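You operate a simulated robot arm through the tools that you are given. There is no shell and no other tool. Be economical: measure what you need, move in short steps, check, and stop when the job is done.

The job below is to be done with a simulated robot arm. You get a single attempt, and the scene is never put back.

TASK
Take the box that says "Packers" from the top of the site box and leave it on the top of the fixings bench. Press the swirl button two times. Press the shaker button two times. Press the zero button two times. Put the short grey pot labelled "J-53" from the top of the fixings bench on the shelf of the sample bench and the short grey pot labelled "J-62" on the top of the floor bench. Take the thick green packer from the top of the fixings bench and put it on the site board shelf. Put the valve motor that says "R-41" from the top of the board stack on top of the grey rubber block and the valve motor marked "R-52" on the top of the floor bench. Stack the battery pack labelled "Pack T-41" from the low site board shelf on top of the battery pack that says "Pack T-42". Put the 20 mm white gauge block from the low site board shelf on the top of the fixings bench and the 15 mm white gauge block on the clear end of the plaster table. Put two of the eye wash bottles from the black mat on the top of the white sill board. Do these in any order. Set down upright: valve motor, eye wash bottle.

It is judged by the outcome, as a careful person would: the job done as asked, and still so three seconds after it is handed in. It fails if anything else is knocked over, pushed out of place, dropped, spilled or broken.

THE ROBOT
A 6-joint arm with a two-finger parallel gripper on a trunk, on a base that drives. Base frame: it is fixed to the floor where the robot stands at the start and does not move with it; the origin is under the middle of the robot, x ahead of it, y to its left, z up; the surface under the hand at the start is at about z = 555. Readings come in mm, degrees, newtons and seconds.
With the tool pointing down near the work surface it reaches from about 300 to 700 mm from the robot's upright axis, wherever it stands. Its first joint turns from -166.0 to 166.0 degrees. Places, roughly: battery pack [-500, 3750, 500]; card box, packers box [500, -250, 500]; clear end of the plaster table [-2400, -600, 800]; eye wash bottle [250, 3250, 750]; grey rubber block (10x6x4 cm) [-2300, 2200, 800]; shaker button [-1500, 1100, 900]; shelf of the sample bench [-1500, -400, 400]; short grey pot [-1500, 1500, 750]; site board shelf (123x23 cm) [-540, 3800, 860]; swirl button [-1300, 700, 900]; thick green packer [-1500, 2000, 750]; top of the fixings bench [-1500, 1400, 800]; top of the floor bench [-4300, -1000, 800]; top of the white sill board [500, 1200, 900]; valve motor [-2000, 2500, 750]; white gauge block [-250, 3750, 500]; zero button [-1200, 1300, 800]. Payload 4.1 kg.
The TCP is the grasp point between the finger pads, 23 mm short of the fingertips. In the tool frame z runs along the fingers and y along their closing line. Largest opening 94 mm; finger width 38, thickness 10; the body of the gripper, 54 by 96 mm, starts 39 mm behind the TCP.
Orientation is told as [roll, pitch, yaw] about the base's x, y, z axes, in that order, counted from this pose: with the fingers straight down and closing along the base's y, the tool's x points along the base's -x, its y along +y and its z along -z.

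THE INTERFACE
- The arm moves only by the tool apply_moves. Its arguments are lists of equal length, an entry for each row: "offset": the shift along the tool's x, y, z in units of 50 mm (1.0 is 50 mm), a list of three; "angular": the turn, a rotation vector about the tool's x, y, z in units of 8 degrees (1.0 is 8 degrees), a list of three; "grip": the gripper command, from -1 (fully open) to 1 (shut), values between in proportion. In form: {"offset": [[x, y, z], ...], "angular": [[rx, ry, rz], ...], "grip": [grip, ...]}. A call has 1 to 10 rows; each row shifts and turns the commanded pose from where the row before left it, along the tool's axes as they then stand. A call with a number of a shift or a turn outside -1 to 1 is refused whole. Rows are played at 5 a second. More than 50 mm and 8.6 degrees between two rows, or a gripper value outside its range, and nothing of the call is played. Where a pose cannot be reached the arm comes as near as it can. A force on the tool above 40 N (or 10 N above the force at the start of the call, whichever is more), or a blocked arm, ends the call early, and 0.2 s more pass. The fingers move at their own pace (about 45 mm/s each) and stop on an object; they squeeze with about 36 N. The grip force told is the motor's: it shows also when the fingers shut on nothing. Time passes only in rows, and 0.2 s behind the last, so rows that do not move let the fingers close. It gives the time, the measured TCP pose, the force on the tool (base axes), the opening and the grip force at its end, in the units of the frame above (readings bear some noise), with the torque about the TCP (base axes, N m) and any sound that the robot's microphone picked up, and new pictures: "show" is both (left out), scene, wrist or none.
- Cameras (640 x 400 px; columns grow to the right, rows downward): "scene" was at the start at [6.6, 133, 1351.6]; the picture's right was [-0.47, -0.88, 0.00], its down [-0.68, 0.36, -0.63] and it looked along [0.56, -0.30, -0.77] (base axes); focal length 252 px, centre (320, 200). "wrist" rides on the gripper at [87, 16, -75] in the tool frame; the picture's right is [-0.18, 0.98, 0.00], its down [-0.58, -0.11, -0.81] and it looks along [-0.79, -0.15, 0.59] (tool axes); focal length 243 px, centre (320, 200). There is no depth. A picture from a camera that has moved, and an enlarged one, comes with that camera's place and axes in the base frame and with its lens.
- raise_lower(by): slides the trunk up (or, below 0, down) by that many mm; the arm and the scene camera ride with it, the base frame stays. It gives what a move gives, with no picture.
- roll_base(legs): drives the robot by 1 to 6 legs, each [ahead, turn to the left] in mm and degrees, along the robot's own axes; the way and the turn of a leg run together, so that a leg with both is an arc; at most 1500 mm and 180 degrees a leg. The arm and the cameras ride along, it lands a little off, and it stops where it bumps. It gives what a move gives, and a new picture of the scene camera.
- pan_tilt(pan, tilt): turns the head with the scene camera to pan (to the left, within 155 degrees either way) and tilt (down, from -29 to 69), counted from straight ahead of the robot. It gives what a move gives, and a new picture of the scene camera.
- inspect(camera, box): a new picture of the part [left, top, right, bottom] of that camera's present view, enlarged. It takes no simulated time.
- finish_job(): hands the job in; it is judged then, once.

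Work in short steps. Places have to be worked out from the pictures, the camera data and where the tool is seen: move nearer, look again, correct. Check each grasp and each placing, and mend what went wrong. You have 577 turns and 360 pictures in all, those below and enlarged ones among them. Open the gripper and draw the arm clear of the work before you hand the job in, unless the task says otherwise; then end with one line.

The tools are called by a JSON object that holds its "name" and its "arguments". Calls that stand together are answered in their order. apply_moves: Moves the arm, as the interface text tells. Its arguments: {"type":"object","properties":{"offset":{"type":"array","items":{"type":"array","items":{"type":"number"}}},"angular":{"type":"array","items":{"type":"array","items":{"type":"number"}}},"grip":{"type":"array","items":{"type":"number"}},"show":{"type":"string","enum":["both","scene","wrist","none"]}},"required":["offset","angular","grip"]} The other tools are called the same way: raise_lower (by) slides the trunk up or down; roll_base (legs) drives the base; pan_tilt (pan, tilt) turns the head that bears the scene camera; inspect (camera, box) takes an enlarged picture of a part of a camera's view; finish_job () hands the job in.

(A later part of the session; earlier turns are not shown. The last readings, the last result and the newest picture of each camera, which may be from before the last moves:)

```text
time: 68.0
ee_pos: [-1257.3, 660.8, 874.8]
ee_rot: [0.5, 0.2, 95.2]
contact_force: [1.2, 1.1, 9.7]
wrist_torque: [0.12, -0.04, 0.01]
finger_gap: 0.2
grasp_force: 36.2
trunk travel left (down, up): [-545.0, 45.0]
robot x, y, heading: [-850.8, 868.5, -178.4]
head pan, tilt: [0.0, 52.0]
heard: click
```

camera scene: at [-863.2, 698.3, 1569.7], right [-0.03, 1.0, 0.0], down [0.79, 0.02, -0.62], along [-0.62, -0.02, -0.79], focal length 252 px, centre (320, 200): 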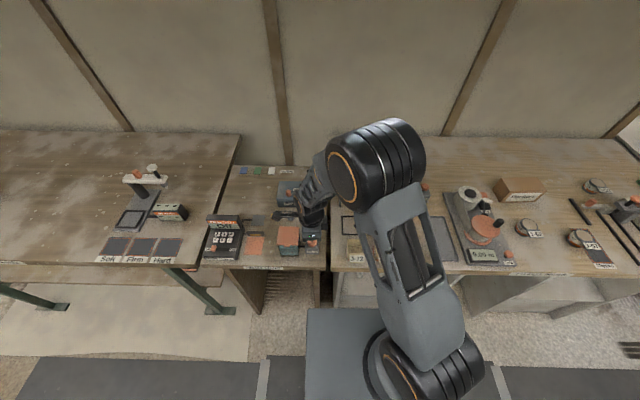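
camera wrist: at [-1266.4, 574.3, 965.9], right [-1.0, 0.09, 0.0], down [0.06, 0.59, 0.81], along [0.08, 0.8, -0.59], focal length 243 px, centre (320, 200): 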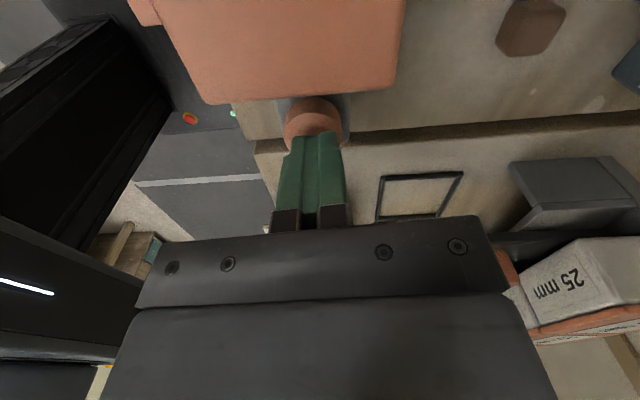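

Second swirl click. I raise and travel to above the shaker button.

{"name": "apply_moves", "arguments": {"offset": [[0, 0, -1], [0, 0, -1], [0, 0, -0.6]], "angular": [[0, 0, 0], [0, 0, 0], [0, 0, 0]], "grip": [1, 1, 1], "show": "none"}}

{"name": "apply_moves", "arguments": {"offset": [[-0.834, 0.362, 0], [-0.834, 0.362, 0], [-0.834, 0.362, 0], [-0.834, 0.362, 0], [-0.834, 0.362, 0], [-0.834, 0.362, 0], [-0.834, 0.362, 0], [-0.834, 0.362, 0], [-0.834, 0.362, 0], [-0.834, 0.362, 0]], "angular": [[0, 0, 0], [0, 0, 0], [0, 0, 0], [0, 0, 0], [0, 0, 0], [0, 0, 0], [0, 0, 0], [0, 0, 0], [0, 0, 0], [0, 0, 0]], "grip": [1, 1, 1, 1, 1, 1, 1, 1, 1, 1]}}

{"name": "inspect", "arguments": {"camera": "scene", "box": [320, 140, 480, 240]}}

```text
time: 68.8
ee_pos: [-1257.4, 661.7, 1004.6]
ee_rot: [0.4, 0.0, 95.2]
contact_force: [0.9, -0.6, -0.1]
wrist_torque: [0.04, 0.02, 0.02]
finger_gap: 0.1
grasp_force: 36.2
trunk travel left (down, up): [-545.0, 45.0]
robot x, y, heading: [-847.7, 864.8, -178.0]
head pan, tilt: [0.0, 52.0]
```

```text
time: 71.0
ee_pos: [-1476.1, 1060.9, 1005.2]
ee_rot: [0.4, 0.2, 95.2]
contact_force: [-0.1, 0.3, 0.1]
wrist_torque: [0.01, 0.03, 0.01]
finger_gap: 0.0
grasp_force: 35.8
trunk travel left (down, up): [-545.0, 45.0]
robot x, y, heading: [-850.2, 865.4, -178.3]
head pan, tilt: [0.0, 52.0]
camera scene: at [-863.6, 699.0, 1569.9], right [-0.03, 1.0, 0.0], down [0.79, 0.02, -0.62], along [-0.62, -0.02, -0.79], focal length 252 px, centre (320, 200)
camera wrist: at [-1483.8, 974.0, 1081.8], right [-1.0, 0.09, 0.0], down [0.06, 0.59, 0.8], along [0.07, 0.8, -0.59], focal length 243 px, centre (320, 200)
```

scene: 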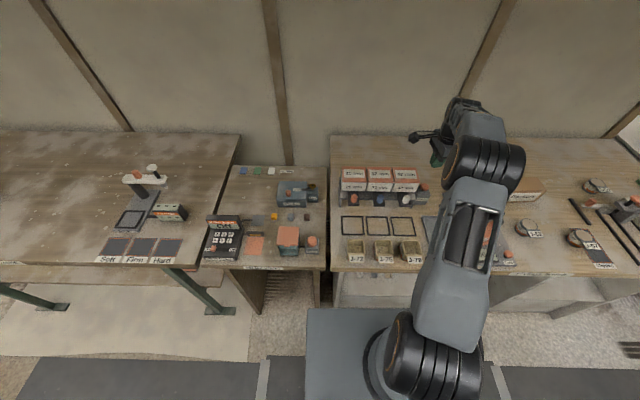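
wrist: 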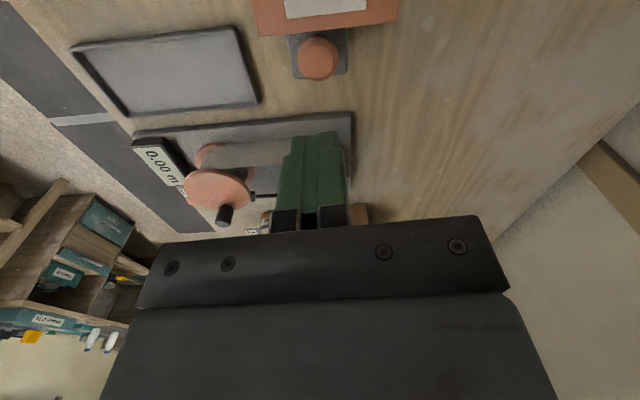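

```text
4.00 times, centred on (400, 190) of scene
camera zoom: at [-863.6, 699.0, 1569.9], right [-0.03, 1.0, 0.0], down [0.79, 0.02, -0.62], along [-0.62, -0.02, -0.79], focal length 1006 px, centre (0, 240)
```

zoom: 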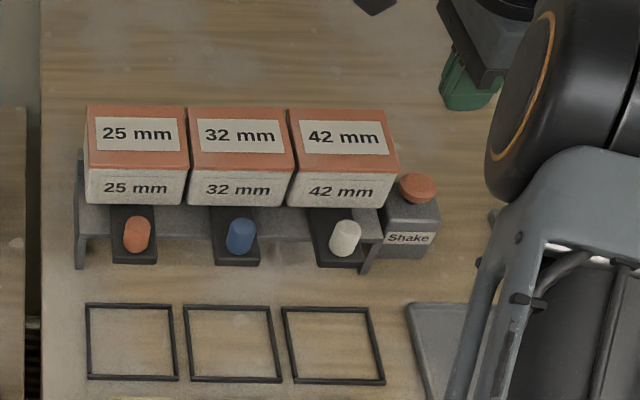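

The button is near (-1478,1059,880), with the 42 mm box edge at y≈1030. I shift 7 mm away from the box and descend.

{"name": "apply_moves", "arguments": {"offset": [[-0.14, 0.02, 0], [0, 0, 1], [0, 0, 0.7], [0, 0, 0]], "angular": [[0, 0, 0], [0, 0, 0], [0, 0, 0], [0, 0, 0]], "grip": [1, 1, 1, 1]}}

{"name": "inspect", "arguments": {"camera": "scene", "box": [320, 140, 480, 240]}}

```text
time: 72.0
ee_pos: [-1477.3, 1066.4, 919.2]
ee_rot: [0.4, 0.1, 95.2]
contact_force: [0.1, -0.4, 0.1]
wrist_torque: [-0.02, -0.01, -0.02]
finger_gap: 0.0
grasp_force: 36.0
trunk travel left (down, up): [-545.0, 45.0]
robot x, y, heading: [-852.3, 865.4, -178.4]
head pan, tilt: [0.0, 52.0]
camera scene: at [-863.2, 698.5, 1569.8], right [-0.03, 1.0, 0.0], down [0.79, 0.02, -0.62], along [-0.62, -0.02, -0.79], focal length 252 px, centre (320, 200)
camera wrist: at [-1485.1, 979.5, 996.2], right [-1.0, 0.09, 0.01], down [0.06, 0.59, 0.8], along [0.07, 0.8, -0.59], focal length 243 px, centre (320, 200)
```

scene: 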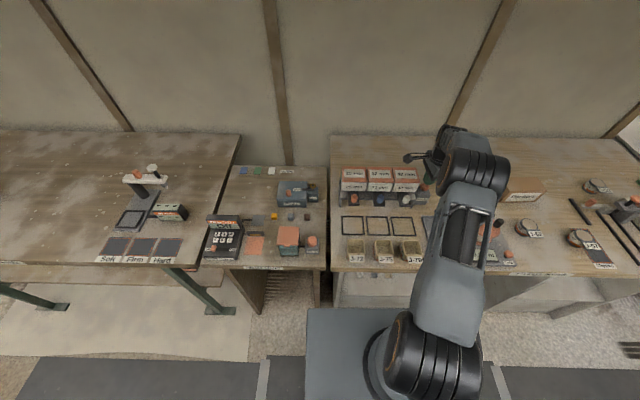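
wrist: 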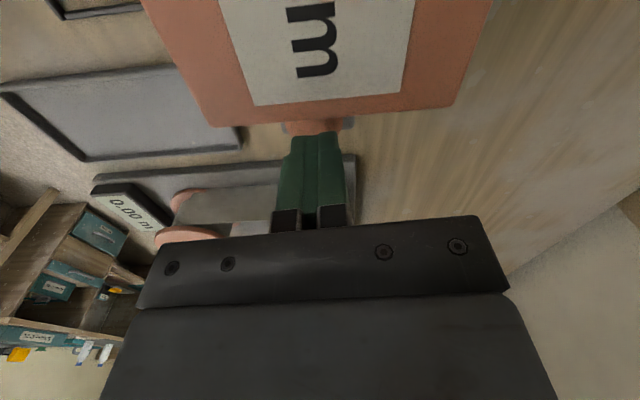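

```text
4.00 times, centred on (400, 190) of scene
camera zoom: at [-863.2, 698.5, 1569.8], right [-0.03, 1.0, 0.0], down [0.79, 0.02, -0.62], along [-0.62, -0.02, -0.79], focal length 1006 px, centre (0, 240)
```

zoom: 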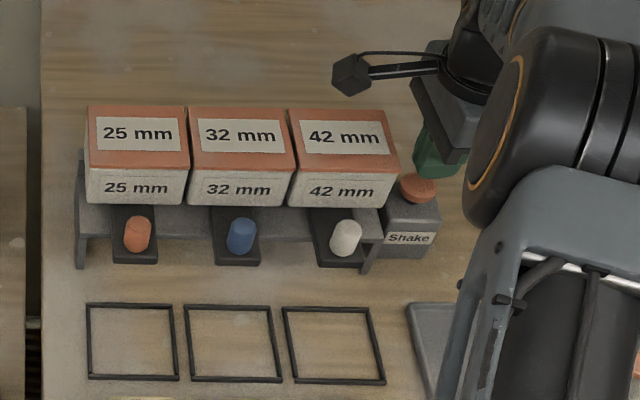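

Clearance looks fine. I press in small steps.

{"name": "apply_moves", "arguments": {"offset": [[0, 0, 0.2], [0, 0, 0.06], [0, 0, 0.05], [0, 0, 0.05]], "angular": [[0, 0, 0], [0, 0, 0], [0, 0, 0], [0, 0, 0]], "grip": [1, 1, 1, 1], "show": "none"}}

```text
time: 73.0
ee_pos: [-1476.8, 1067.2, 901.4]
ee_rot: [0.5, 0.1, 95.2]
contact_force: [-1.2, 1.3, 3.3]
wrist_torque: [0.07, 0.05, 0.03]
finger_gap: 0.0
grasp_force: 36.3
trunk travel left (down, up): [-545.0, 45.0]
robot x, y, heading: [-854.5, 867.7, -178.4]
head pan, tilt: [0.0, 52.0]
```

{"name": "apply_moves", "arguments": {"offset": [[0, 0, 0.04], [0, 0, 0.03]], "angular": [[0, 0, 0], [0, 0, 0]], "grip": [1, 1], "show": "none"}}

```text
time: 73.6
ee_pos: [-1477.3, 1068.4, 898.6]
ee_rot: [0.5, 0.2, 95.1]
contact_force: [-0.2, 0.9, 5.8]
wrist_torque: [0.03, -0.04, -0.03]
finger_gap: 0.0
grasp_force: 35.8
trunk travel left (down, up): [-545.0, 45.0]
robot x, y, heading: [-852.1, 865.9, -178.0]
head pan, tilt: [0.0, 52.0]
heard: click
```

One click. Back off and press again.

{"name": "apply_moves", "arguments": {"offset": [[0, 0, -0.3], [0, 0, 0], [0, 0, 0.2], [0, 0, 0.06], [0, 0, 0.05]], "angular": [[0, 0, 0], [0, 0, 0], [0, 0, 0], [0, 0, 0], [0, 0, 0]], "grip": [1, 1, 1, 1, 1], "show": "none"}}

```text
time: 74.8
ee_pos: [-1478.4, 1067.6, 898.6]
ee_rot: [0.3, 0.1, 95.2]
contact_force: [3.5, -2.0, 5.3]
wrist_torque: [-0.02, -0.06, 0.04]
finger_gap: 0.0
grasp_force: 36.1
trunk travel left (down, up): [-545.0, 45.0]
robot x, y, heading: [-850.7, 864.8, -178.0]
head pan, tilt: [0.0, 52.0]
heard: click
```

Two shaker clicks. I raise the hand and drive to face the pot J-53 / green packer part of the bench.

{"name": "apply_moves", "arguments": {"offset": [[0, 0, -1], [0, 0, -1], [0, 0, -1], [0, 0, 0]], "angular": [[0, 0, 0], [0, 0, 0], [0, 0, 0], [0, 0, 0]], "grip": [-1, -1, -1, -1], "show": "none"}}

{"name": "roll_base", "arguments": {"legs": [[-200, 0], [0, -91], [850, 0], [0, 89], [250, 0]]}}

{"name": "inspect", "arguments": {"camera": "scene", "box": [220, 110, 540, 310]}}

```text
time: 75.8
ee_pos: [-1478.3, 1068.2, 1048.6]
ee_rot: [0.3, 0.2, 95.1]
contact_force: [0.3, -0.5, -0.6]
wrist_torque: [0.0, -0.02, -0.01]
finger_gap: 86.6
grasp_force: 0.0
trunk travel left (down, up): [-545.0, 45.0]
robot x, y, heading: [-854.9, 865.6, -178.4]
head pan, tilt: [0.0, 52.0]
```

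```text
time: 90.6
ee_pos: [-1518.1, 1952.2, 1048.7]
ee_rot: [0.3, 0.1, 92.7]
contact_force: [0.6, 0.8, 0.5]
wrist_torque: [0.01, 0.0, -0.03]
finger_gap: 93.9
grasp_force: 0.1
trunk travel left (down, up): [-545.0, 45.0]
robot x, y, heading: [-902.2, 1716.6, 179.0]
head pan, tilt: [0.0, 52.0]
camera scene: at [-921.2, 1554.0, 1569.8], right [0.02, 1.0, 0.0], down [0.79, -0.01, -0.62], along [-0.62, 0.01, -0.79], focal length 252 px, centre (320, 200)
```

scene: 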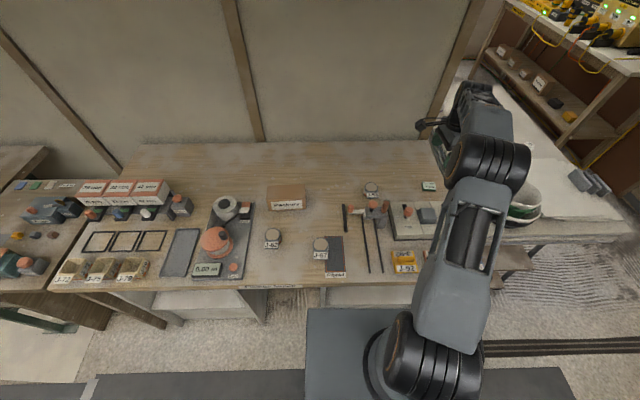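

```text
2.00 times, centred on (380, 210) of scene
camera zoom: at [-921.2, 1554.0, 1569.8], right [0.02, 1.0, 0.0], down [0.79, -0.01, -0.62], along [-0.62, 0.01, -0.79], focal length 503 px, centre (200, 180)
```

zoom: 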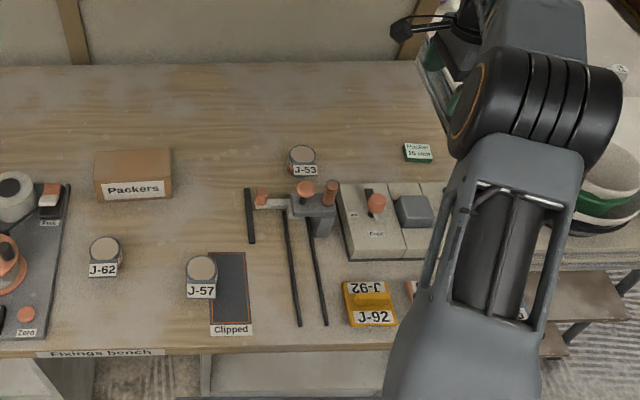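

J-53 is near (-1550,1758), about 52 mm wide, top ≈845. For the low shelf I want a tilted grasp with closing along y, so I turn the tool to yaw 0 first.

{"name": "apply_moves", "arguments": {"offset": [[0, 0, 0], [0, 0, 0], [0, 0, 0], [0, 0, 0], [0, 0, 0], [0, 0, 0], [0, 0, 0], [0, 0, 0], [0, 0, 0], [0, 0, 0]], "angular": [[0, 0, 1], [0, 0, 1], [0, 0, 1], [0, 0, 1], [0, 0, 1], [0, 0, 1], [0, 0, 1], [0, 0, 1], [0, 0, 1], [0, 0, 1]], "grip": [-1, -1, -1, -1, -1, -1, -1, -1, -1, -1], "show": "none"}}

{"name": "apply_moves", "arguments": {"offset": [[0, 0, 0], [0, 0, 0], [0, -1, 0], [0, -1, 0], [0, -1, 0], [0, -0.9, 0], [0, 0, 0]], "angular": [[0, 0, 1], [0, 0, 0.6], [0, 0, 0], [0, 0, 0], [0, 0, 0], [0, 0, 0], [0, 0, 0]], "grip": [-1, -1, -1, -1, -1, -1, -1]}}

```text
time: 92.8
ee_pos: [-1519.1, 1952.1, 1049.7]
ee_rot: [-0.1, 0.3, 12.6]
contact_force: [0.1, 0.5, -0.2]
wrist_torque: [0.01, -0.06, 0.01]
finger_gap: 94.3
grasp_force: 0.0
trunk travel left (down, up): [-545.0, 45.0]
robot x, y, heading: [-902.9, 1718.0, 179.1]
head pan, tilt: [0.0, 52.0]
```

```text
time: 94.4
ee_pos: [-1516.8, 1777.0, 1050.1]
ee_rot: [-1.0, 0.5, 0.8]
contact_force: [0.4, 0.7, 0.3]
wrist_torque: [0.01, -0.02, -0.01]
finger_gap: 94.0
grasp_force: 0.0
out of reach, approached as far as the arm can: row 6
trunk travel left (down, up): [-545.0, 45.0]
robot x, y, heading: [-900.1, 1717.1, 178.9]
head pan, tilt: [0.0, 52.0]
camera scene: at [-920.6, 1553.9, 1569.8], right [0.02, 1.0, 0.0], down [0.79, -0.01, -0.62], along [-0.62, 0.01, -0.79], focal length 252 px, centre (320, 200)
camera wrist: at [-1602.2, 1792.7, 1125.7], right [0.17, 0.99, -0.02], down [0.59, -0.09, 0.8], along [0.79, -0.15, -0.6], focal length 243 px, centre (320, 200)
```

scene: 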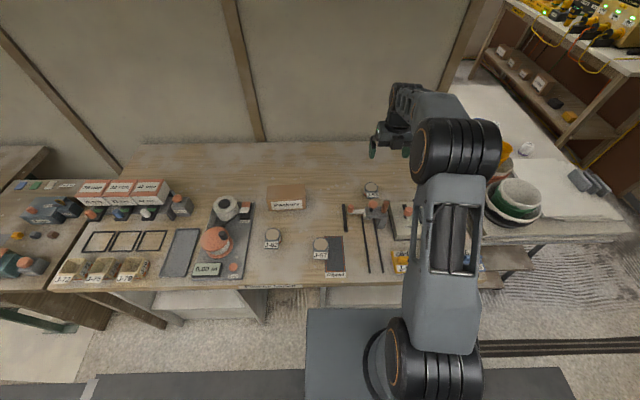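
wrist: 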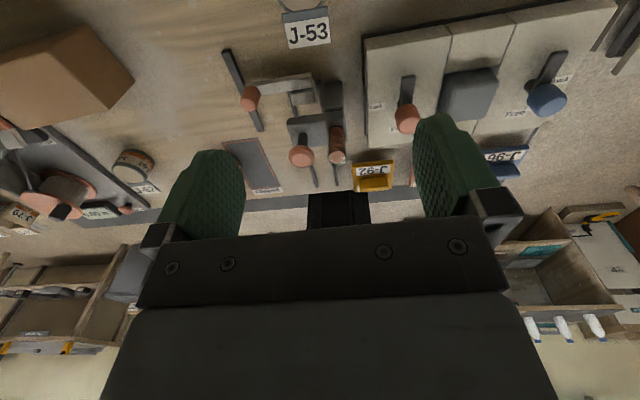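

The last joint nears its limit at this angle; turning the base a little left will free it. I back 100 mm and turn 14° left.

{"name": "roll_base", "arguments": {"legs": [[-100, 0], [0, 14]]}}

{"name": "inspect", "arguments": {"camera": "scene", "box": [320, 110, 560, 260]}}

```text
time: 96.4
ee_pos: [-1412.7, 1624.7, 1049.4]
ee_rot: [-0.9, 0.4, 15.0]
contact_force: [-0.1, -0.8, -0.2]
wrist_torque: [0.04, -0.01, 0.01]
finger_gap: 94.1
grasp_force: 0.0
trunk travel left (down, up): [-545.0, 45.0]
robot x, y, heading: [-799.7, 1716.5, -166.9]
head pan, tilt: [0.0, 52.0]
camera scene: at [-779.8, 1552.5, 1569.8], right [-0.23, 0.97, 0.0], down [0.77, 0.18, -0.62], along [-0.6, -0.14, -0.79], focal length 252 px, centre (320, 200)
```

scene: 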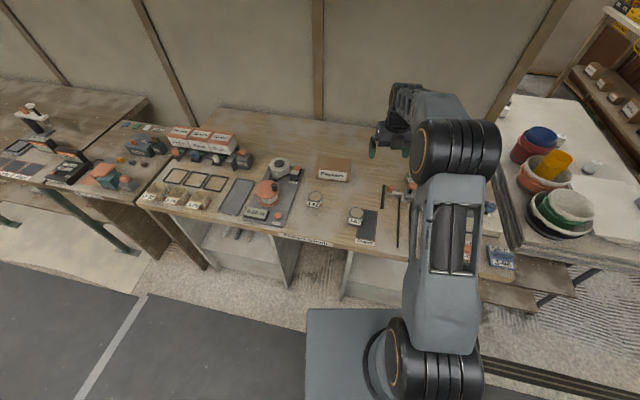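

```text
2.67 times, centred on (440, 185) of scene
camera zoom: at [-779.8, 1552.5, 1569.8], right [-0.23, 0.97, 0.0], down [0.77, 0.18, -0.62], along [-0.6, -0.14, -0.79], focal length 671 px, centre (0, 240)
```

zoom: 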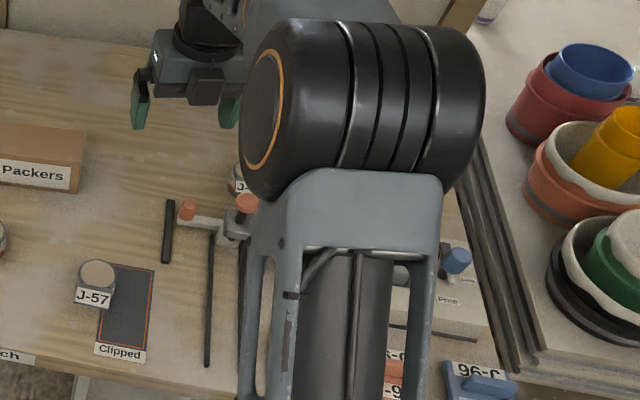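

I move over toward J-53 at height, then tilt the tool 40° forward, and look.

{"name": "apply_moves", "arguments": {"offset": [[-0.03, 0.82, 0], [-0.03, 0.82, 0], [-0.03, 0.82, 0], [-0.03, 0.82, 0], [0, 0, 0], [0, 0, 0], [0, 0, 0], [0, 0, 0], [0, 0, 0], [0, 0, 0]], "angular": [[0, 0, 0], [0, 0, 0], [0, 0, 0], [0, 0, 0], [0, 1, 0], [0, 1, 0], [0, 1, 0], [0, 1, 0], [0, 1, 0], [0, 0, 0]], "grip": [-1, -1, -1, -1, -1, -1, -1, -1, -1, -1]}}

{"name": "inspect", "arguments": {"camera": "wrist", "box": [160, 0, 480, 200]}}

```text
time: 98.6
ee_pos: [-1447.6, 1784.5, 1046.4]
ee_rot: [-1.2, 40.6, 14.3]
contact_force: [0.4, -0.4, -0.1]
wrist_torque: [0.02, -0.02, 0.01]
finger_gap: 94.0
grasp_force: 0.1
trunk travel left (down, up): [-545.0, 45.0]
robot x, y, heading: [-802.8, 1718.2, -166.8]
head pan, tilt: [0.0, 52.0]
camera scene: at [-779.8, 1553.0, 1569.8], right [-0.23, 0.97, 0.0], down [0.77, 0.18, -0.62], along [-0.6, -0.14, -0.79], focal length 252 px, centre (320, 200)
camera wrist: at [-1469.8, 1797.6, 1160.6], right [-0.12, 0.98, -0.14], down [0.96, 0.15, 0.24], along [0.25, -0.1, -0.96], focal length 243 px, centre (320, 200)
```

scene: 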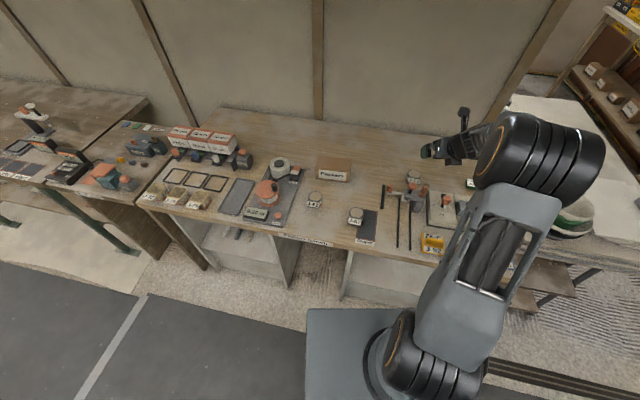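
wrist: 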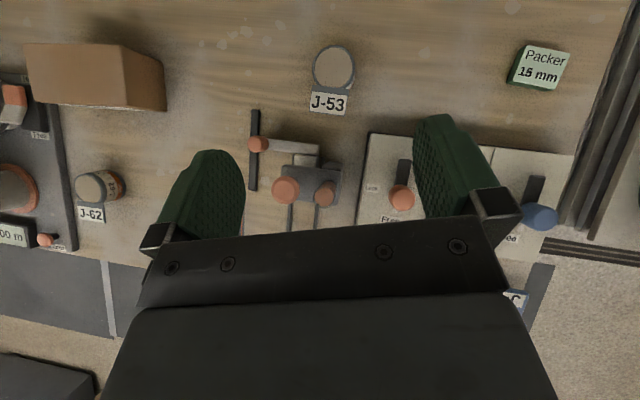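

```text
2.00 times, centred on (320, 100) of wrist
camera zoom: at [-1469.8, 1797.6, 1160.6], right [-0.12, 0.98, -0.14], down [0.96, 0.15, 0.24], along [0.25, -0.1, -0.96], focal length 485 px, centre (320, 400)
```

zoom: 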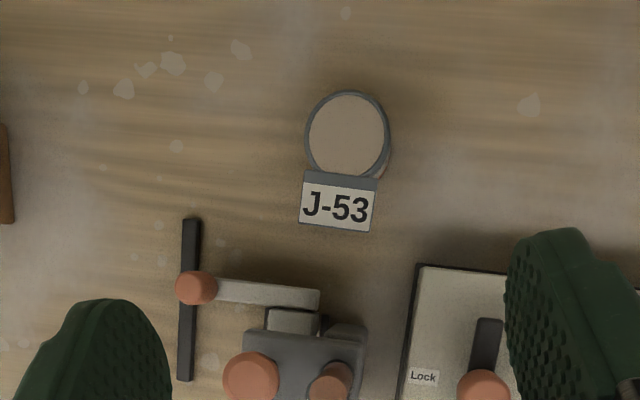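

Clear view: J-53 centre ≈ (-1551,1760). I line the tool axis up with it and advance most of the way.

{"name": "apply_moves", "arguments": {"offset": [[-0.65, 0.02, 0], [-0.64, 0.02, 0], [0, 0, 0.9], [0, 0, 0.9], [0, 0, 0.9], [0, 0, 0.6], [0, 0, 0]], "angular": [[0, 0, 0], [0, 0, 0], [0, 0, 0], [0, 0, 0], [0, 0, 0], [0, 0, 0], [0, 0, 0]], "grip": [-1, -1, -1, -1, -1, -1, -1], "show": "wrist"}}

```text
time: 99.8
ee_pos: [-1468.7, 1779.5, 923.1]
ee_rot: [-1.6, 40.6, 14.1]
contact_force: [15.6, 1.0, 11.1]
wrist_torque: [-0.01, -0.81, -0.07]
finger_gap: 94.1
grasp_force: 0.1
trunk travel left (down, up): [-545.0, 45.0]
robot x, y, heading: [-804.3, 1720.1, -166.9]
head pan, tilt: [0.0, 52.0]
stopped in row 5: the force on the tool passed its limit at 178 N (the readings are from after the stop); the commanded pose is now the measured one
camera wrist: at [-1489.1, 1792.5, 1036.9], right [-0.12, 0.98, -0.14], down [0.96, 0.15, 0.24], along [0.25, -0.11, -0.96], focal length 243 px, centre (320, 200)
```

wrist: 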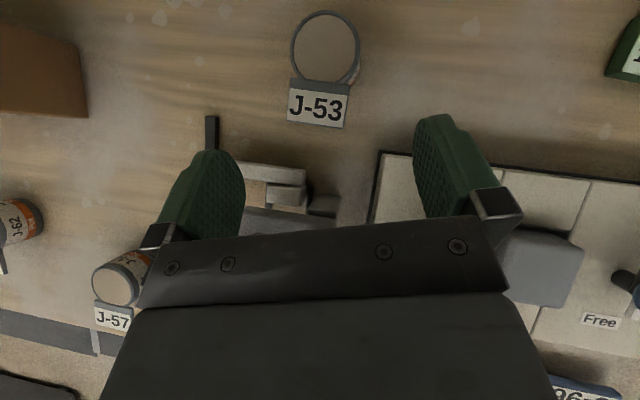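

I hit the handle of the rack. Back off along the tool axis and check.

{"name": "apply_moves", "arguments": {"offset": [[0, 0, -0.8], [0, 0, -0.8], [0.8, 0, 0], [0, 0, 0]], "angular": [[0, 0, 0], [0, 0, 0], [0, 0, 0], [0, 0, 0]], "grip": [-1, -1, -1, -1], "show": "both"}}

{"name": "inspect", "arguments": {"camera": "scene", "box": [340, 140, 500, 240]}}

```text
time: 100.8
ee_pos: [-1451.8, 1785.9, 1006.9]
ee_rot: [-1.6, 40.5, 14.1]
contact_force: [0.6, -0.7, -0.3]
wrist_torque: [0.03, 0.0, 0.0]
finger_gap: 94.0
grasp_force: 0.2
trunk travel left (down, up): [-545.0, 45.0]
robot x, y, heading: [-804.7, 1719.9, -166.9]
head pan, tilt: [0.0, 52.0]
camera scene: at [-780.2, 1552.9, 1569.8], right [-0.23, 0.97, 0.0], down [0.77, 0.18, -0.62], along [-0.6, -0.14, -0.79], focal length 252 px, centre (320, 200)
camera wrist: at [-1473.4, 1798.9, 1120.3], right [-0.12, 0.98, -0.14], down [0.96, 0.15, 0.24], along [0.26, -0.11, -0.96], focal length 243 px, centre (320, 200)
```

scene: 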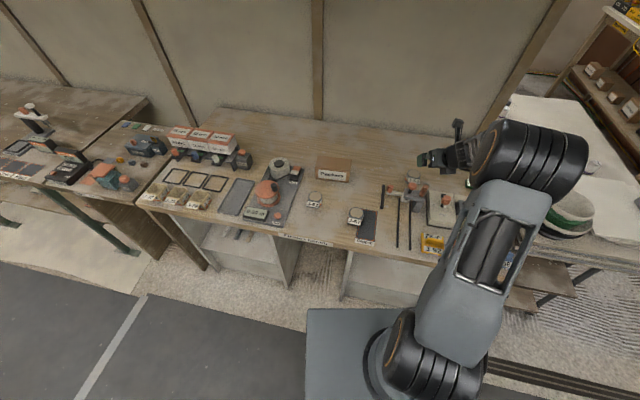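
wrist: 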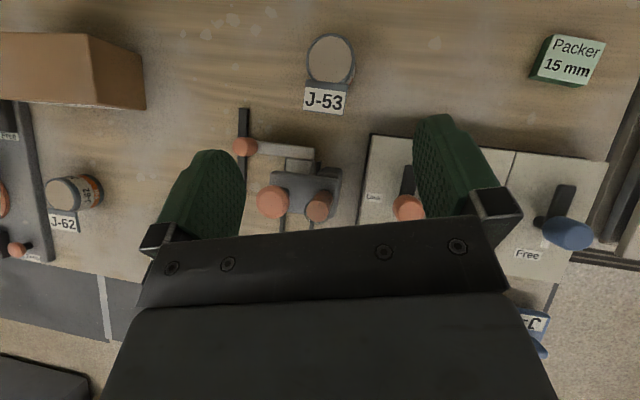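

```text
4.00 times, centred on (420, 190) of scene
camera zoom: at [-780.2, 1552.9, 1569.8], right [-0.23, 0.97, 0.0], down [0.77, 0.18, -0.62], along [-0.6, -0.14, -0.79], focal length 1006 px, centre (-80, 240)
```

zoom: 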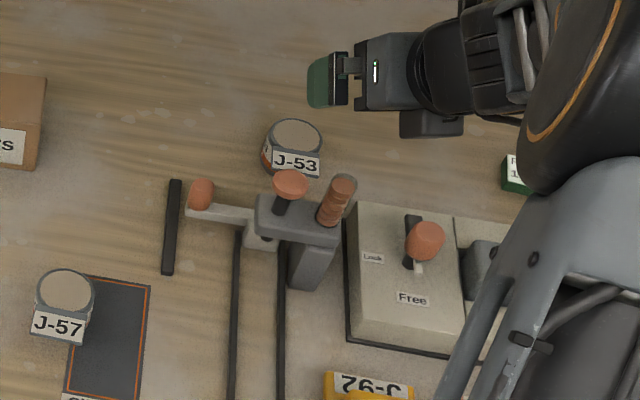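

The rack is fixed and unmoved, but its handles are tall. I'll pick J-53 vertically, set it in the open, then regrasp it tilted. Untilt first.

{"name": "apply_moves", "arguments": {"offset": [[0.5, 0, -0.5], [0, 0, 0], [0, 0, 0], [0, 0, 0], [0, 0, 0], [0, 0, 0], [0, 0, 0]], "angular": [[0, 0, 0], [0, -1, 0], [0, -1, 0], [0, -1, 0], [0, -1, 0], [0, -1, 0], [0, -0.06, 0]], "grip": [-1, -1, -1, -1, -1, -1, -1], "show": "none"}}

```text
time: 102.4
ee_pos: [-1454.9, 1785.8, 1042.5]
ee_rot: [-1.2, -0.1, 15.1]
contact_force: [0.5, -0.2, -0.3]
wrist_torque: [0.01, -0.01, -0.04]
finger_gap: 94.0
grasp_force: 0.0
trunk travel left (down, up): [-545.0, 45.0]
robot x, y, heading: [-804.6, 1719.0, -167.1]
head pan, tilt: [0.0, 52.0]
```

{"name": "apply_moves", "arguments": {"offset": [[0.99, 0, 0], [0.99, 0, 0], [0, 0, 1], [0, 0, 1], [0, 0, 0.8], [0, 0, 0]], "angular": [[-0.15, 0, 0], [0, 0, 0], [0, 0, 0], [0, 0, 0], [0, 0, 0], [0, 0, 0]], "grip": [-1, -1, -1, -1, -1, -1], "show": "both"}}

{"name": "inspect", "arguments": {"camera": "scene", "box": [340, 120, 500, 220]}}

```text
time: 103.8
ee_pos: [-1504.5, 1757.1, 894.9]
ee_rot: [0.0, 0.0, 15.0]
contact_force: [0.2, 0.9, 0.2]
wrist_torque: [-0.02, 0.02, 0.0]
finger_gap: 94.2
grasp_force: 0.1
out of reach, approached as far as the arm can: row 2
trunk travel left (down, up): [-545.0, 45.0]
robot x, y, heading: [-802.7, 1720.5, -167.0]
head pan, tilt: [0.0, 52.0]
camera scene: at [-780.2, 1553.0, 1569.8], right [-0.23, 0.97, 0.0], down [0.77, 0.18, -0.62], along [-0.6, -0.14, -0.79], focal length 252 px, centre (320, 200)
camera wrist: at [-1591.0, 1748.9, 970.9], right [-0.08, 1.0, 0.0], down [0.59, 0.05, 0.81], along [0.8, 0.06, -0.59], focal length 243 px, centre (320, 200)
```

scene: 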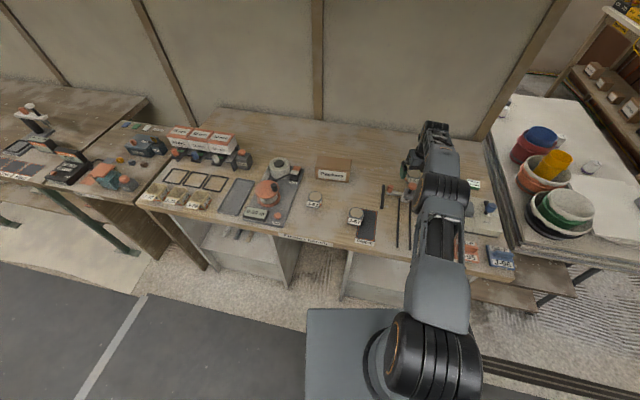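
wrist: 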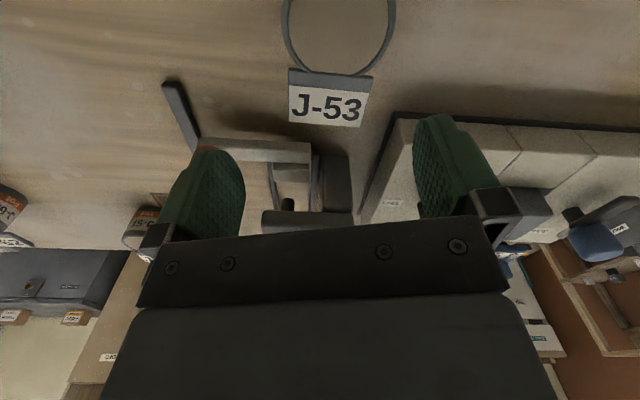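

```text
4.00 times, centred on (420, 170) of scene
camera zoom: at [-780.2, 1553.0, 1569.8], right [-0.23, 0.97, 0.0], down [0.77, 0.18, -0.62], along [-0.6, -0.14, -0.79], focal length 1006 px, centre (-80, 320)
```

zoom: 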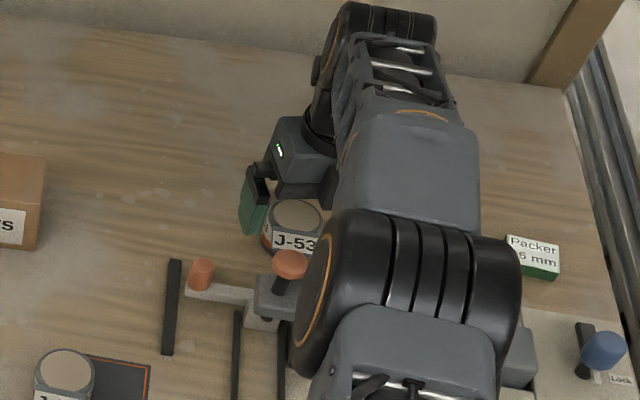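

Out of reach with a vertical tool here; I rise and drive 110 mm closer.

{"name": "apply_moves", "arguments": {"offset": [[0, 0, -1], [0, 0, -1], [0, 0, -1]], "angular": [[0, 0, 0], [0, 0, 0], [0, 0, 0]], "grip": [-1, -1, -1], "show": "none"}}

{"name": "roll_base", "arguments": {"legs": [[110, 0]]}}

```text
time: 104.6
ee_pos: [-1502.7, 1757.1, 1043.8]
ee_rot: [0.1, -0.2, 15.1]
contact_force: [-0.6, 0.4, -0.3]
wrist_torque: [0.0, -0.05, 0.02]
finger_gap: 93.9
grasp_force: 0.1
trunk travel left (down, up): [-545.0, 45.0]
robot x, y, heading: [-802.4, 1719.6, -166.8]
head pan, tilt: [0.0, 52.0]
```

```text
time: 105.8
ee_pos: [-1610.6, 1734.2, 1043.7]
ee_rot: [0.0, 0.0, 15.1]
contact_force: [-0.7, 0.0, -0.1]
wrist_torque: [0.0, -0.03, -0.01]
finger_gap: 94.0
grasp_force: 0.0
trunk travel left (down, up): [-545.0, 45.0]
robot x, y, heading: [-906.1, 1691.2, -166.7]
head pan, tilt: [0.0, 52.0]
camera scene: at [-888.3, 1527.9, 1569.8], right [-0.23, 0.97, 0.0], down [0.77, 0.18, -0.62], along [-0.6, -0.14, -0.79], focal length 252 px, centre (320, 200)
```

scene: 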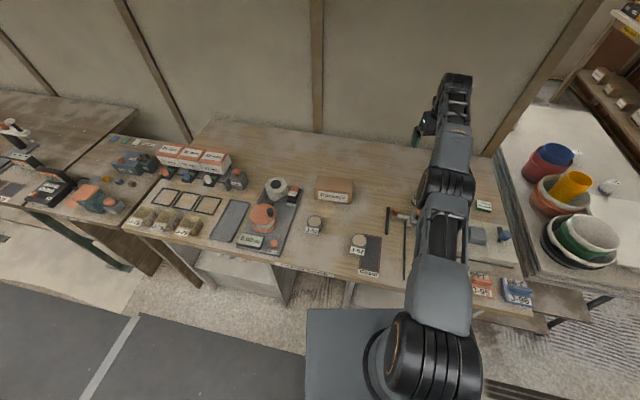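

{"name": "apply_moves", "arguments": {"offset": [[-0.64, 0.1, 0], [-0.64, 0.09, 0], [0, 0, 1], [0, 0, 1], [0, 0, 0.7], [0, 0, 0]], "angular": [[0, 0, 0], [0, 0, 0], [0, 0, 0], [0, 0, 0], [0, 0, 0], [0, 0, 0]], "grip": [-1, -1, -1, -1, -1, -1], "show": "both"}}

{"name": "inspect", "arguments": {"camera": "scene", "box": [360, 120, 520, 220]}}

```text
time: 107.2
ee_pos: [-1614.7, 1750.1, 913.4]
ee_rot: [-0.1, 0.0, 15.0]
contact_force: [0.0, 0.6, -0.3]
wrist_torque: [-0.01, 0.01, 0.04]
finger_gap: 94.0
grasp_force: 0.0
out of reach, approached as far as the arm can: row 1, 2, 3
trunk travel left (down, up): [-545.0, 45.0]
robot x, y, heading: [-908.0, 1692.7, -166.9]
head pan, tilt: [0.0, 52.0]
camera scene: at [-887.6, 1528.0, 1569.8], right [-0.23, 0.97, 0.0], down [0.77, 0.18, -0.62], along [-0.6, -0.14, -0.79], focal length 252 px, centre (320, 200)
camera wrist: at [-1701.3, 1742.4, 989.4], right [-0.08, 1.0, 0.0], down [0.59, 0.05, 0.81], along [0.8, 0.06, -0.59], focal length 243 px, centre (320, 200)
```

scene: 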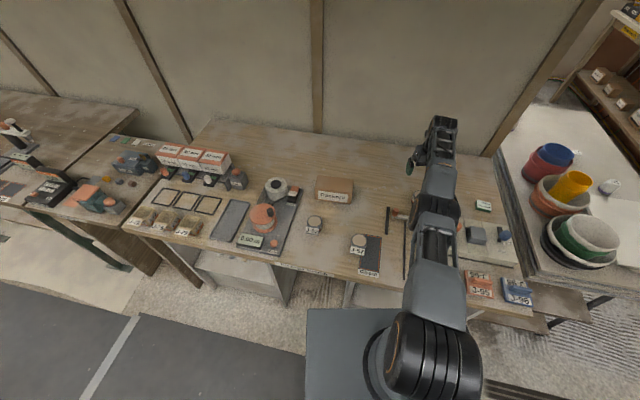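
wrist: 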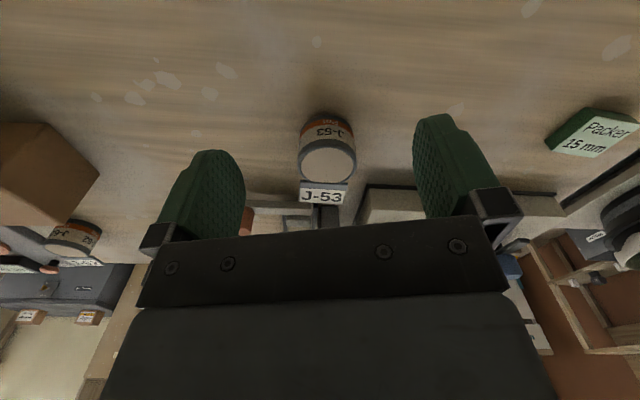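

```text
4.00 times, centred on (440, 170) of scene
camera zoom: at [-887.6, 1528.0, 1569.8], right [-0.23, 0.97, 0.0], down [0.77, 0.18, -0.62], along [-0.6, -0.14, -0.79], focal length 1006 px, centre (-160, 320)
```

zoom: 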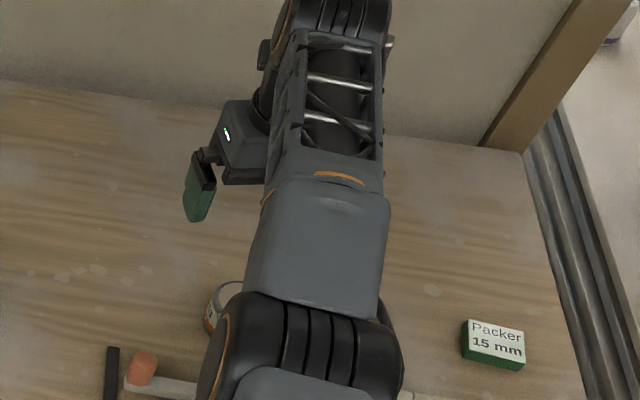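

{"name": "apply_moves", "arguments": {"offset": [[-0.64, -0.07, 0], [-0.64, -0.07, 0], [0, 0, 0]], "angular": [[0, 0, 0], [0, 0, 0], [0, 0, 0]], "grip": [-1, -1, -1], "show": "both"}}

```text
time: 108.0
ee_pos: [-1612.8, 1755.3, 912.7]
ee_rot: [0.1, 0.0, 15.1]
contact_force: [0.3, 0.6, 0.3]
wrist_torque: [0.01, -0.02, 0.0]
finger_gap: 94.0
grasp_force: 0.0
out of reach, approached as far as the arm can: row 1, 2
trunk travel left (down, up): [-545.0, 45.0]
robot x, y, heading: [-910.9, 1689.7, -167.0]
head pan, tilt: [0.0, 52.0]
camera scene: at [-887.5, 1528.1, 1569.8], right [-0.23, 0.97, 0.0], down [0.77, 0.18, -0.62], along [-0.6, -0.14, -0.79], focal length 252 px, centre (320, 200)
camera wrist: at [-1700.5, 1748.5, 988.8], right [-0.08, 1.0, 0.0], down [0.59, 0.05, 0.81], along [0.8, 0.06, -0.59], focal length 243 px, centre (320, 200)
```

scene: 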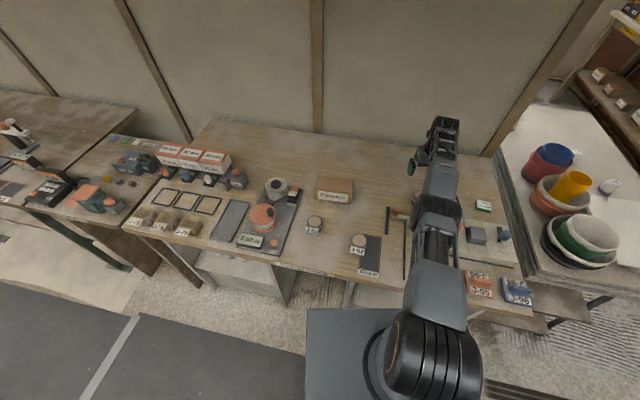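
wrist: 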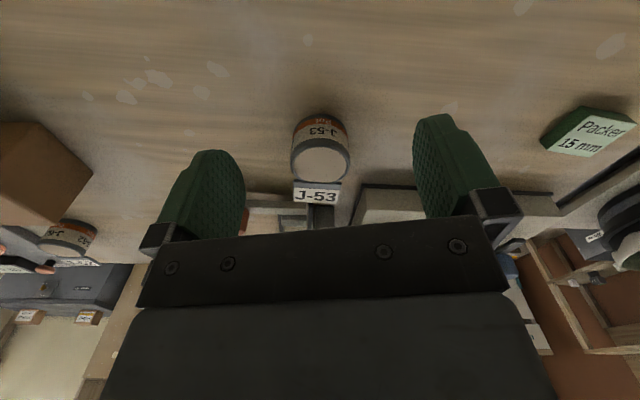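

{"name": "apply_moves", "arguments": {"offset": [[0, 0, -1], [0, 0, -1], [-0.8, 0, 0], [0, 0, 0]], "angular": [[0, 0, 0], [0, 0, 0], [0, 0, 0], [0, 0, 0]], "grip": [-1, -1, -1, -1], "show": "none"}}

```text
time: 109.0
ee_pos: [-1608.6, 1762.7, 1015.6]
ee_rot: [0.0, -0.1, 15.0]
contact_force: [-0.6, -0.4, 0.3]
wrist_torque: [0.02, 0.01, 0.01]
finger_gap: 94.0
grasp_force: 0.1
out of reach, approached as far as the arm can: row 3
trunk travel left (down, up): [-545.0, 45.0]
robot x, y, heading: [-911.1, 1693.1, -166.7]
head pan, tilt: [0.0, 52.0]
```

{"name": "apply_moves", "arguments": {"offset": [[-0.2, 0, 0], [-0.2, 0, 0], [-0.2, 0, 0], [-0.2, 0, 0]], "angular": [[0, 0, 0], [0, 0, 0], [0, 0, 0], [0, 0, 0]], "grip": [-1, -1, -1, -1], "show": "none"}}

```text
time: 110.0
ee_pos: [-1605.5, 1777.7, 1017.7]
ee_rot: [-0.1, 0.1, 15.1]
contact_force: [-0.5, -0.3, 0.6]
wrist_torque: [0.02, 0.0, -0.01]
finger_gap: 93.9
grasp_force: 0.1
out of reach, approached as far as the arm can: row 1, 2, 3, 4
trunk travel left (down, up): [-545.0, 45.0]
robot x, y, heading: [-911.0, 1689.8, -167.1]
head pan, tilt: [0.0, 52.0]
```

{"name": "apply_moves", "arguments": {"offset": [[0, 0, 0], [0, 0, 0], [0, 0, 0], [0, 0, 0], [-0.4, 0, 0], [-0.4, 0, 0], [0, 0, 0]], "angular": [[0, 0, -1], [0, 0, -1], [0, 0, -1], [0, 0, -1], [0, 0, 0], [0, 0, 0], [0, 0, 0]], "grip": [-1, -1, -1, -1, -1, -1, -1], "show": "none"}}

```text
time: 111.5
ee_pos: [-1600.1, 1811.4, 1021.0]
ee_rot: [-0.1, 0.1, 47.1]
contact_force: [-0.4, 0.2, 0.0]
wrist_torque: [-0.02, 0.0, -0.01]
finger_gap: 93.9
grasp_force: 0.0
out of reach, approached as far as the arm can: row 5, 6
trunk travel left (down, up): [-545.0, 45.0]
robot x, y, heading: [-910.3, 1699.4, -167.0]
head pan, tilt: [0.0, 52.0]
```

Seems to be a straight-elbow singularity; I command a steady inward motion to bend the elbow.

{"name": "apply_moves", "arguments": {"offset": [[-0.5, -0.8, -0.2], [-0.5, -0.8, -0.2], [-0.5, -0.8, -0.2], [-0.5, -0.8, -0.2]], "angular": [[0, 0, 0], [0, 0, 0], [0, 0, 0], [0, 0, 0]], "grip": [-1, -1, -1, -1], "show": "none"}}

```text
time: 112.5
ee_pos: [-1412.3, 1773.7, 1060.8]
ee_rot: [0.0, 0.2, 47.1]
contact_force: [-1.1, -0.2, -0.6]
wrist_torque: [0.01, 0.0, 0.0]
finger_gap: 94.1
grasp_force: 0.1
out of reach, approached as far as the arm can: row 1
trunk travel left (down, up): [-545.0, 45.0]
robot x, y, heading: [-907.7, 1690.4, -167.2]
head pan, tilt: [0.0, 52.0]
```

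Freed. Now rotate back to yaw 15 and move over J-53 (within reach now).

{"name": "apply_moves", "arguments": {"offset": [[0, 0, 0], [0, 0, 0], [0, 0, 0], [0, 0, 0], [0.92, 0.15, 0], [0.92, 0.15, 0], [0.92, 0.15, 0], [0, 0, 1], [0, 0, 1], [0, 0, 1]], "angular": [[0, 0, 1], [0, 0, 1], [0, 0, 1], [0, 0, 1], [0, 0, 0], [0, 0, 0], [0, 0, 0], [0, 0, 0], [0, 0, 0], [0, 0, 0]], "grip": [-1, -1, -1, -1, -1, -1, -1, -1, -1, -1], "show": "both"}}

```text
time: 114.8
ee_pos: [-1554.3, 1760.1, 909.5]
ee_rot: [0.1, 0.0, 15.1]
contact_force: [0.6, 0.0, 0.1]
wrist_torque: [-0.02, 0.01, 0.04]
finger_gap: 94.1
grasp_force: 0.0
trunk travel left (down, up): [-545.0, 45.0]
robot x, y, heading: [-913.3, 1695.4, -167.1]
head pan, tilt: [0.0, 52.0]
camera scene: at [-888.0, 1528.1, 1569.9], right [-0.23, 0.97, 0.0], down [0.77, 0.18, -0.62], along [-0.6, -0.14, -0.79], focal length 252 px, centre (320, 200)
camera wrist: at [-1641.6, 1752.7, 985.3], right [-0.08, 1.0, 0.0], down [0.59, 0.05, 0.81], along [0.8, 0.06, -0.59], focal length 243 px, centre (320, 200)
```

scene: 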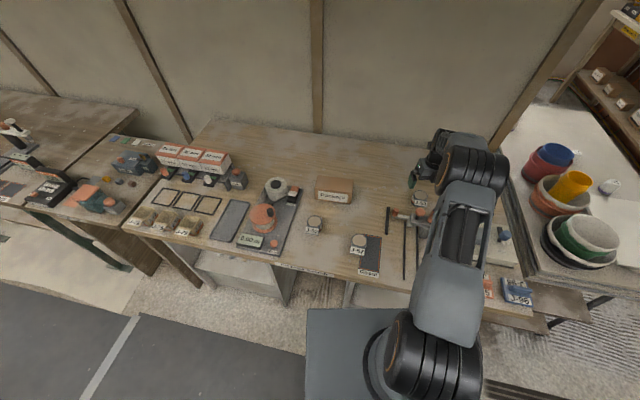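
wrist: 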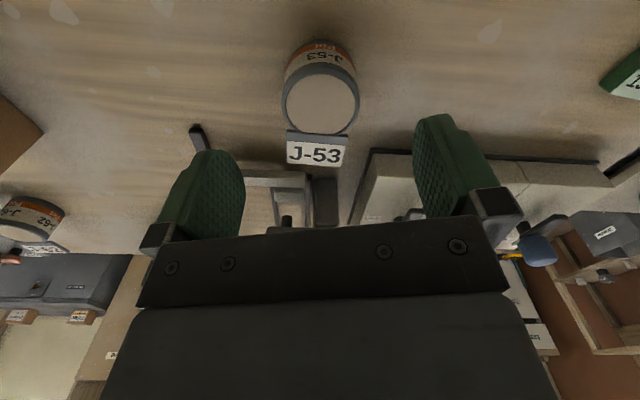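

Aligned over J-53. Lower, grip, and lift.

{"name": "apply_moves", "arguments": {"offset": [[0.04, 0, 0.8], [0, 0, 0.8], [0, 0, 0], [0, 0, 0], [0, 0, 0], [0, 0, 0]], "angular": [[0, 0, 0], [0, 0, 0], [0, 0, 0], [0, 0, 0], [0, 0, 0], [0, 0, 0]], "grip": [-1, -1, -1, 1, 1, 1], "show": "none"}}

{"name": "apply_moves", "arguments": {"offset": [[0, 0, 0], [0, 0, -0.8], [0, 0, -0.8], [0, 0, 0]], "angular": [[0, 0, 0], [0, 0, 0], [0, 0, 0], [0, 0, 0]], "grip": [1, 1, 1, 1], "show": "both"}}

```text
time: 116.2
ee_pos: [-1555.0, 1759.0, 828.7]
ee_rot: [0.0, 0.0, 15.0]
contact_force: [1.0, -0.1, -0.5]
wrist_torque: [0.03, -0.03, -0.02]
finger_gap: 51.1
grasp_force: 33.0
trunk travel left (down, up): [-545.0, 45.0]
robot x, y, heading: [-905.7, 1691.9, -167.0]
head pan, tilt: [0.0, 52.0]
```

```text
time: 117.2
ee_pos: [-1555.3, 1758.7, 910.0]
ee_rot: [0.0, 0.0, 15.1]
contact_force: [0.1, 0.1, -1.2]
wrist_torque: [0.0, -0.01, 0.01]
finger_gap: 50.7
grasp_force: 36.0
trunk travel left (down, up): [-545.0, 45.0]
robot x, y, heading: [-912.3, 1693.7, -166.9]
head pan, tilt: [0.0, 52.0]
camera scene: at [-887.6, 1528.1, 1569.8], right [-0.23, 0.97, 0.0], down [0.77, 0.18, -0.62], along [-0.6, -0.14, -0.79], focal length 252 px, centre (320, 200)
camera wrist: at [-1642.3, 1752.4, 986.6], right [-0.08, 1.0, 0.0], down [0.59, 0.05, 0.81], along [0.8, 0.06, -0.59], focal length 243 px, centre (320, 200)
```

scene: 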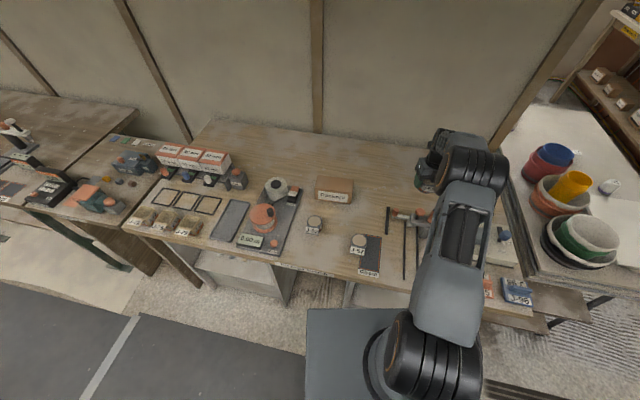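
wrist: 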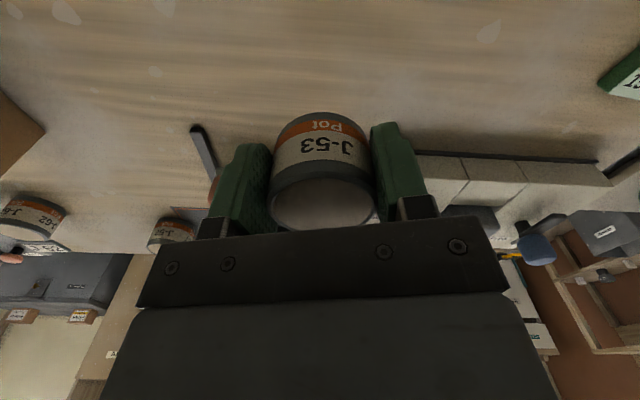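

J-53 held. I'll take it up and drive to the sample bench, regrasping it tilted there.

{"name": "apply_moves", "arguments": {"offset": [[0, 0, -1], [0, 0, -1], [0, 0, -1], [-0.8, -0.3, 0], [-0.8, -0.3, 0]], "angular": [[0, 0, 0], [0, 0, 0], [0, 0, 0], [0, 0, 0], [0, 0, 0]], "grip": [1, 1, 1, 1, 1], "show": "none"}}

{"name": "roll_base", "arguments": {"legs": [[-220, 0], [0, 77], [1100, 0], [1080, 0], [0, -77]]}}

{"name": "pan_tilt", "arguments": {"pan": -10, "tilt": 50}}

```text
time: 118.3
ee_pos: [-1468.8, 1752.6, 1060.9]
ee_rot: [0.0, 0.1, 15.1]
contact_force: [0.4, 0.2, -0.6]
wrist_torque: [-0.04, 0.01, 0.03]
finger_gap: 50.8
grasp_force: 35.7
trunk travel left (down, up): [-545.0, 45.0]
robot x, y, heading: [-908.8, 1691.1, -167.0]
head pan, tilt: [0.0, 52.0]
```

```text
time: 137.1
ee_pos: [-1241.9, -363.9, 1059.2]
ee_rot: [0.0, 0.1, 14.2]
contact_force: [-0.9, -0.5, -1.4]
wrist_torque: [-0.01, -0.02, 0.04]
finger_gap: 50.6
grasp_force: 36.3
trunk travel left (down, up): [-545.0, 45.0]
robot x, y, heading: [-678.9, -434.1, -167.9]
head pan, tilt: [0.0, 52.0]
camera scene: at [-661.7, -596.3, 1569.8], right [-0.21, 0.98, 0.0], down [0.77, 0.17, -0.62], along [-0.6, -0.13, -0.79], focal length 252 px, centre (320, 200)
```

scene: 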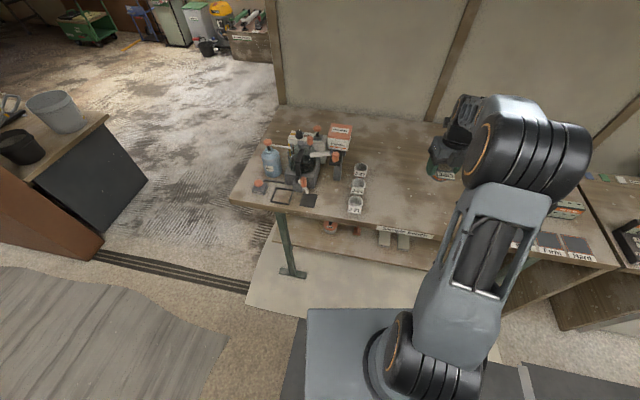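

```text
time: 137.8
ee_pos: [-1240.8, -363.1, 1059.3]
ee_rot: [0.0, 0.0, 14.2]
contact_force: [-0.3, -0.2, -1.1]
wrist_torque: [0.0, 0.02, 0.0]
finger_gap: 50.9
grasp_force: 36.0
trunk travel left (down, up): [-545.0, 45.0]
robot x, y, heading: [-680.5, -431.8, -167.7]
head pan, tilt: [-10.0, 50.0]
camera scene: at [-665.2, -583.6, 1572.5], right [-0.04, 1.0, 0.0], down [0.77, 0.03, -0.64], along [-0.64, -0.03, -0.77], focal length 252 px, centre (320, 200)
```

scene: 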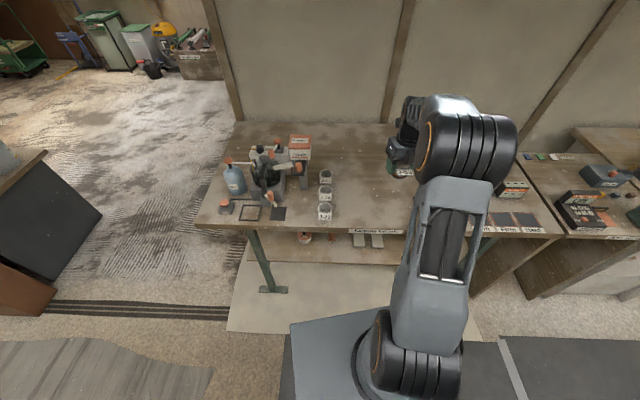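

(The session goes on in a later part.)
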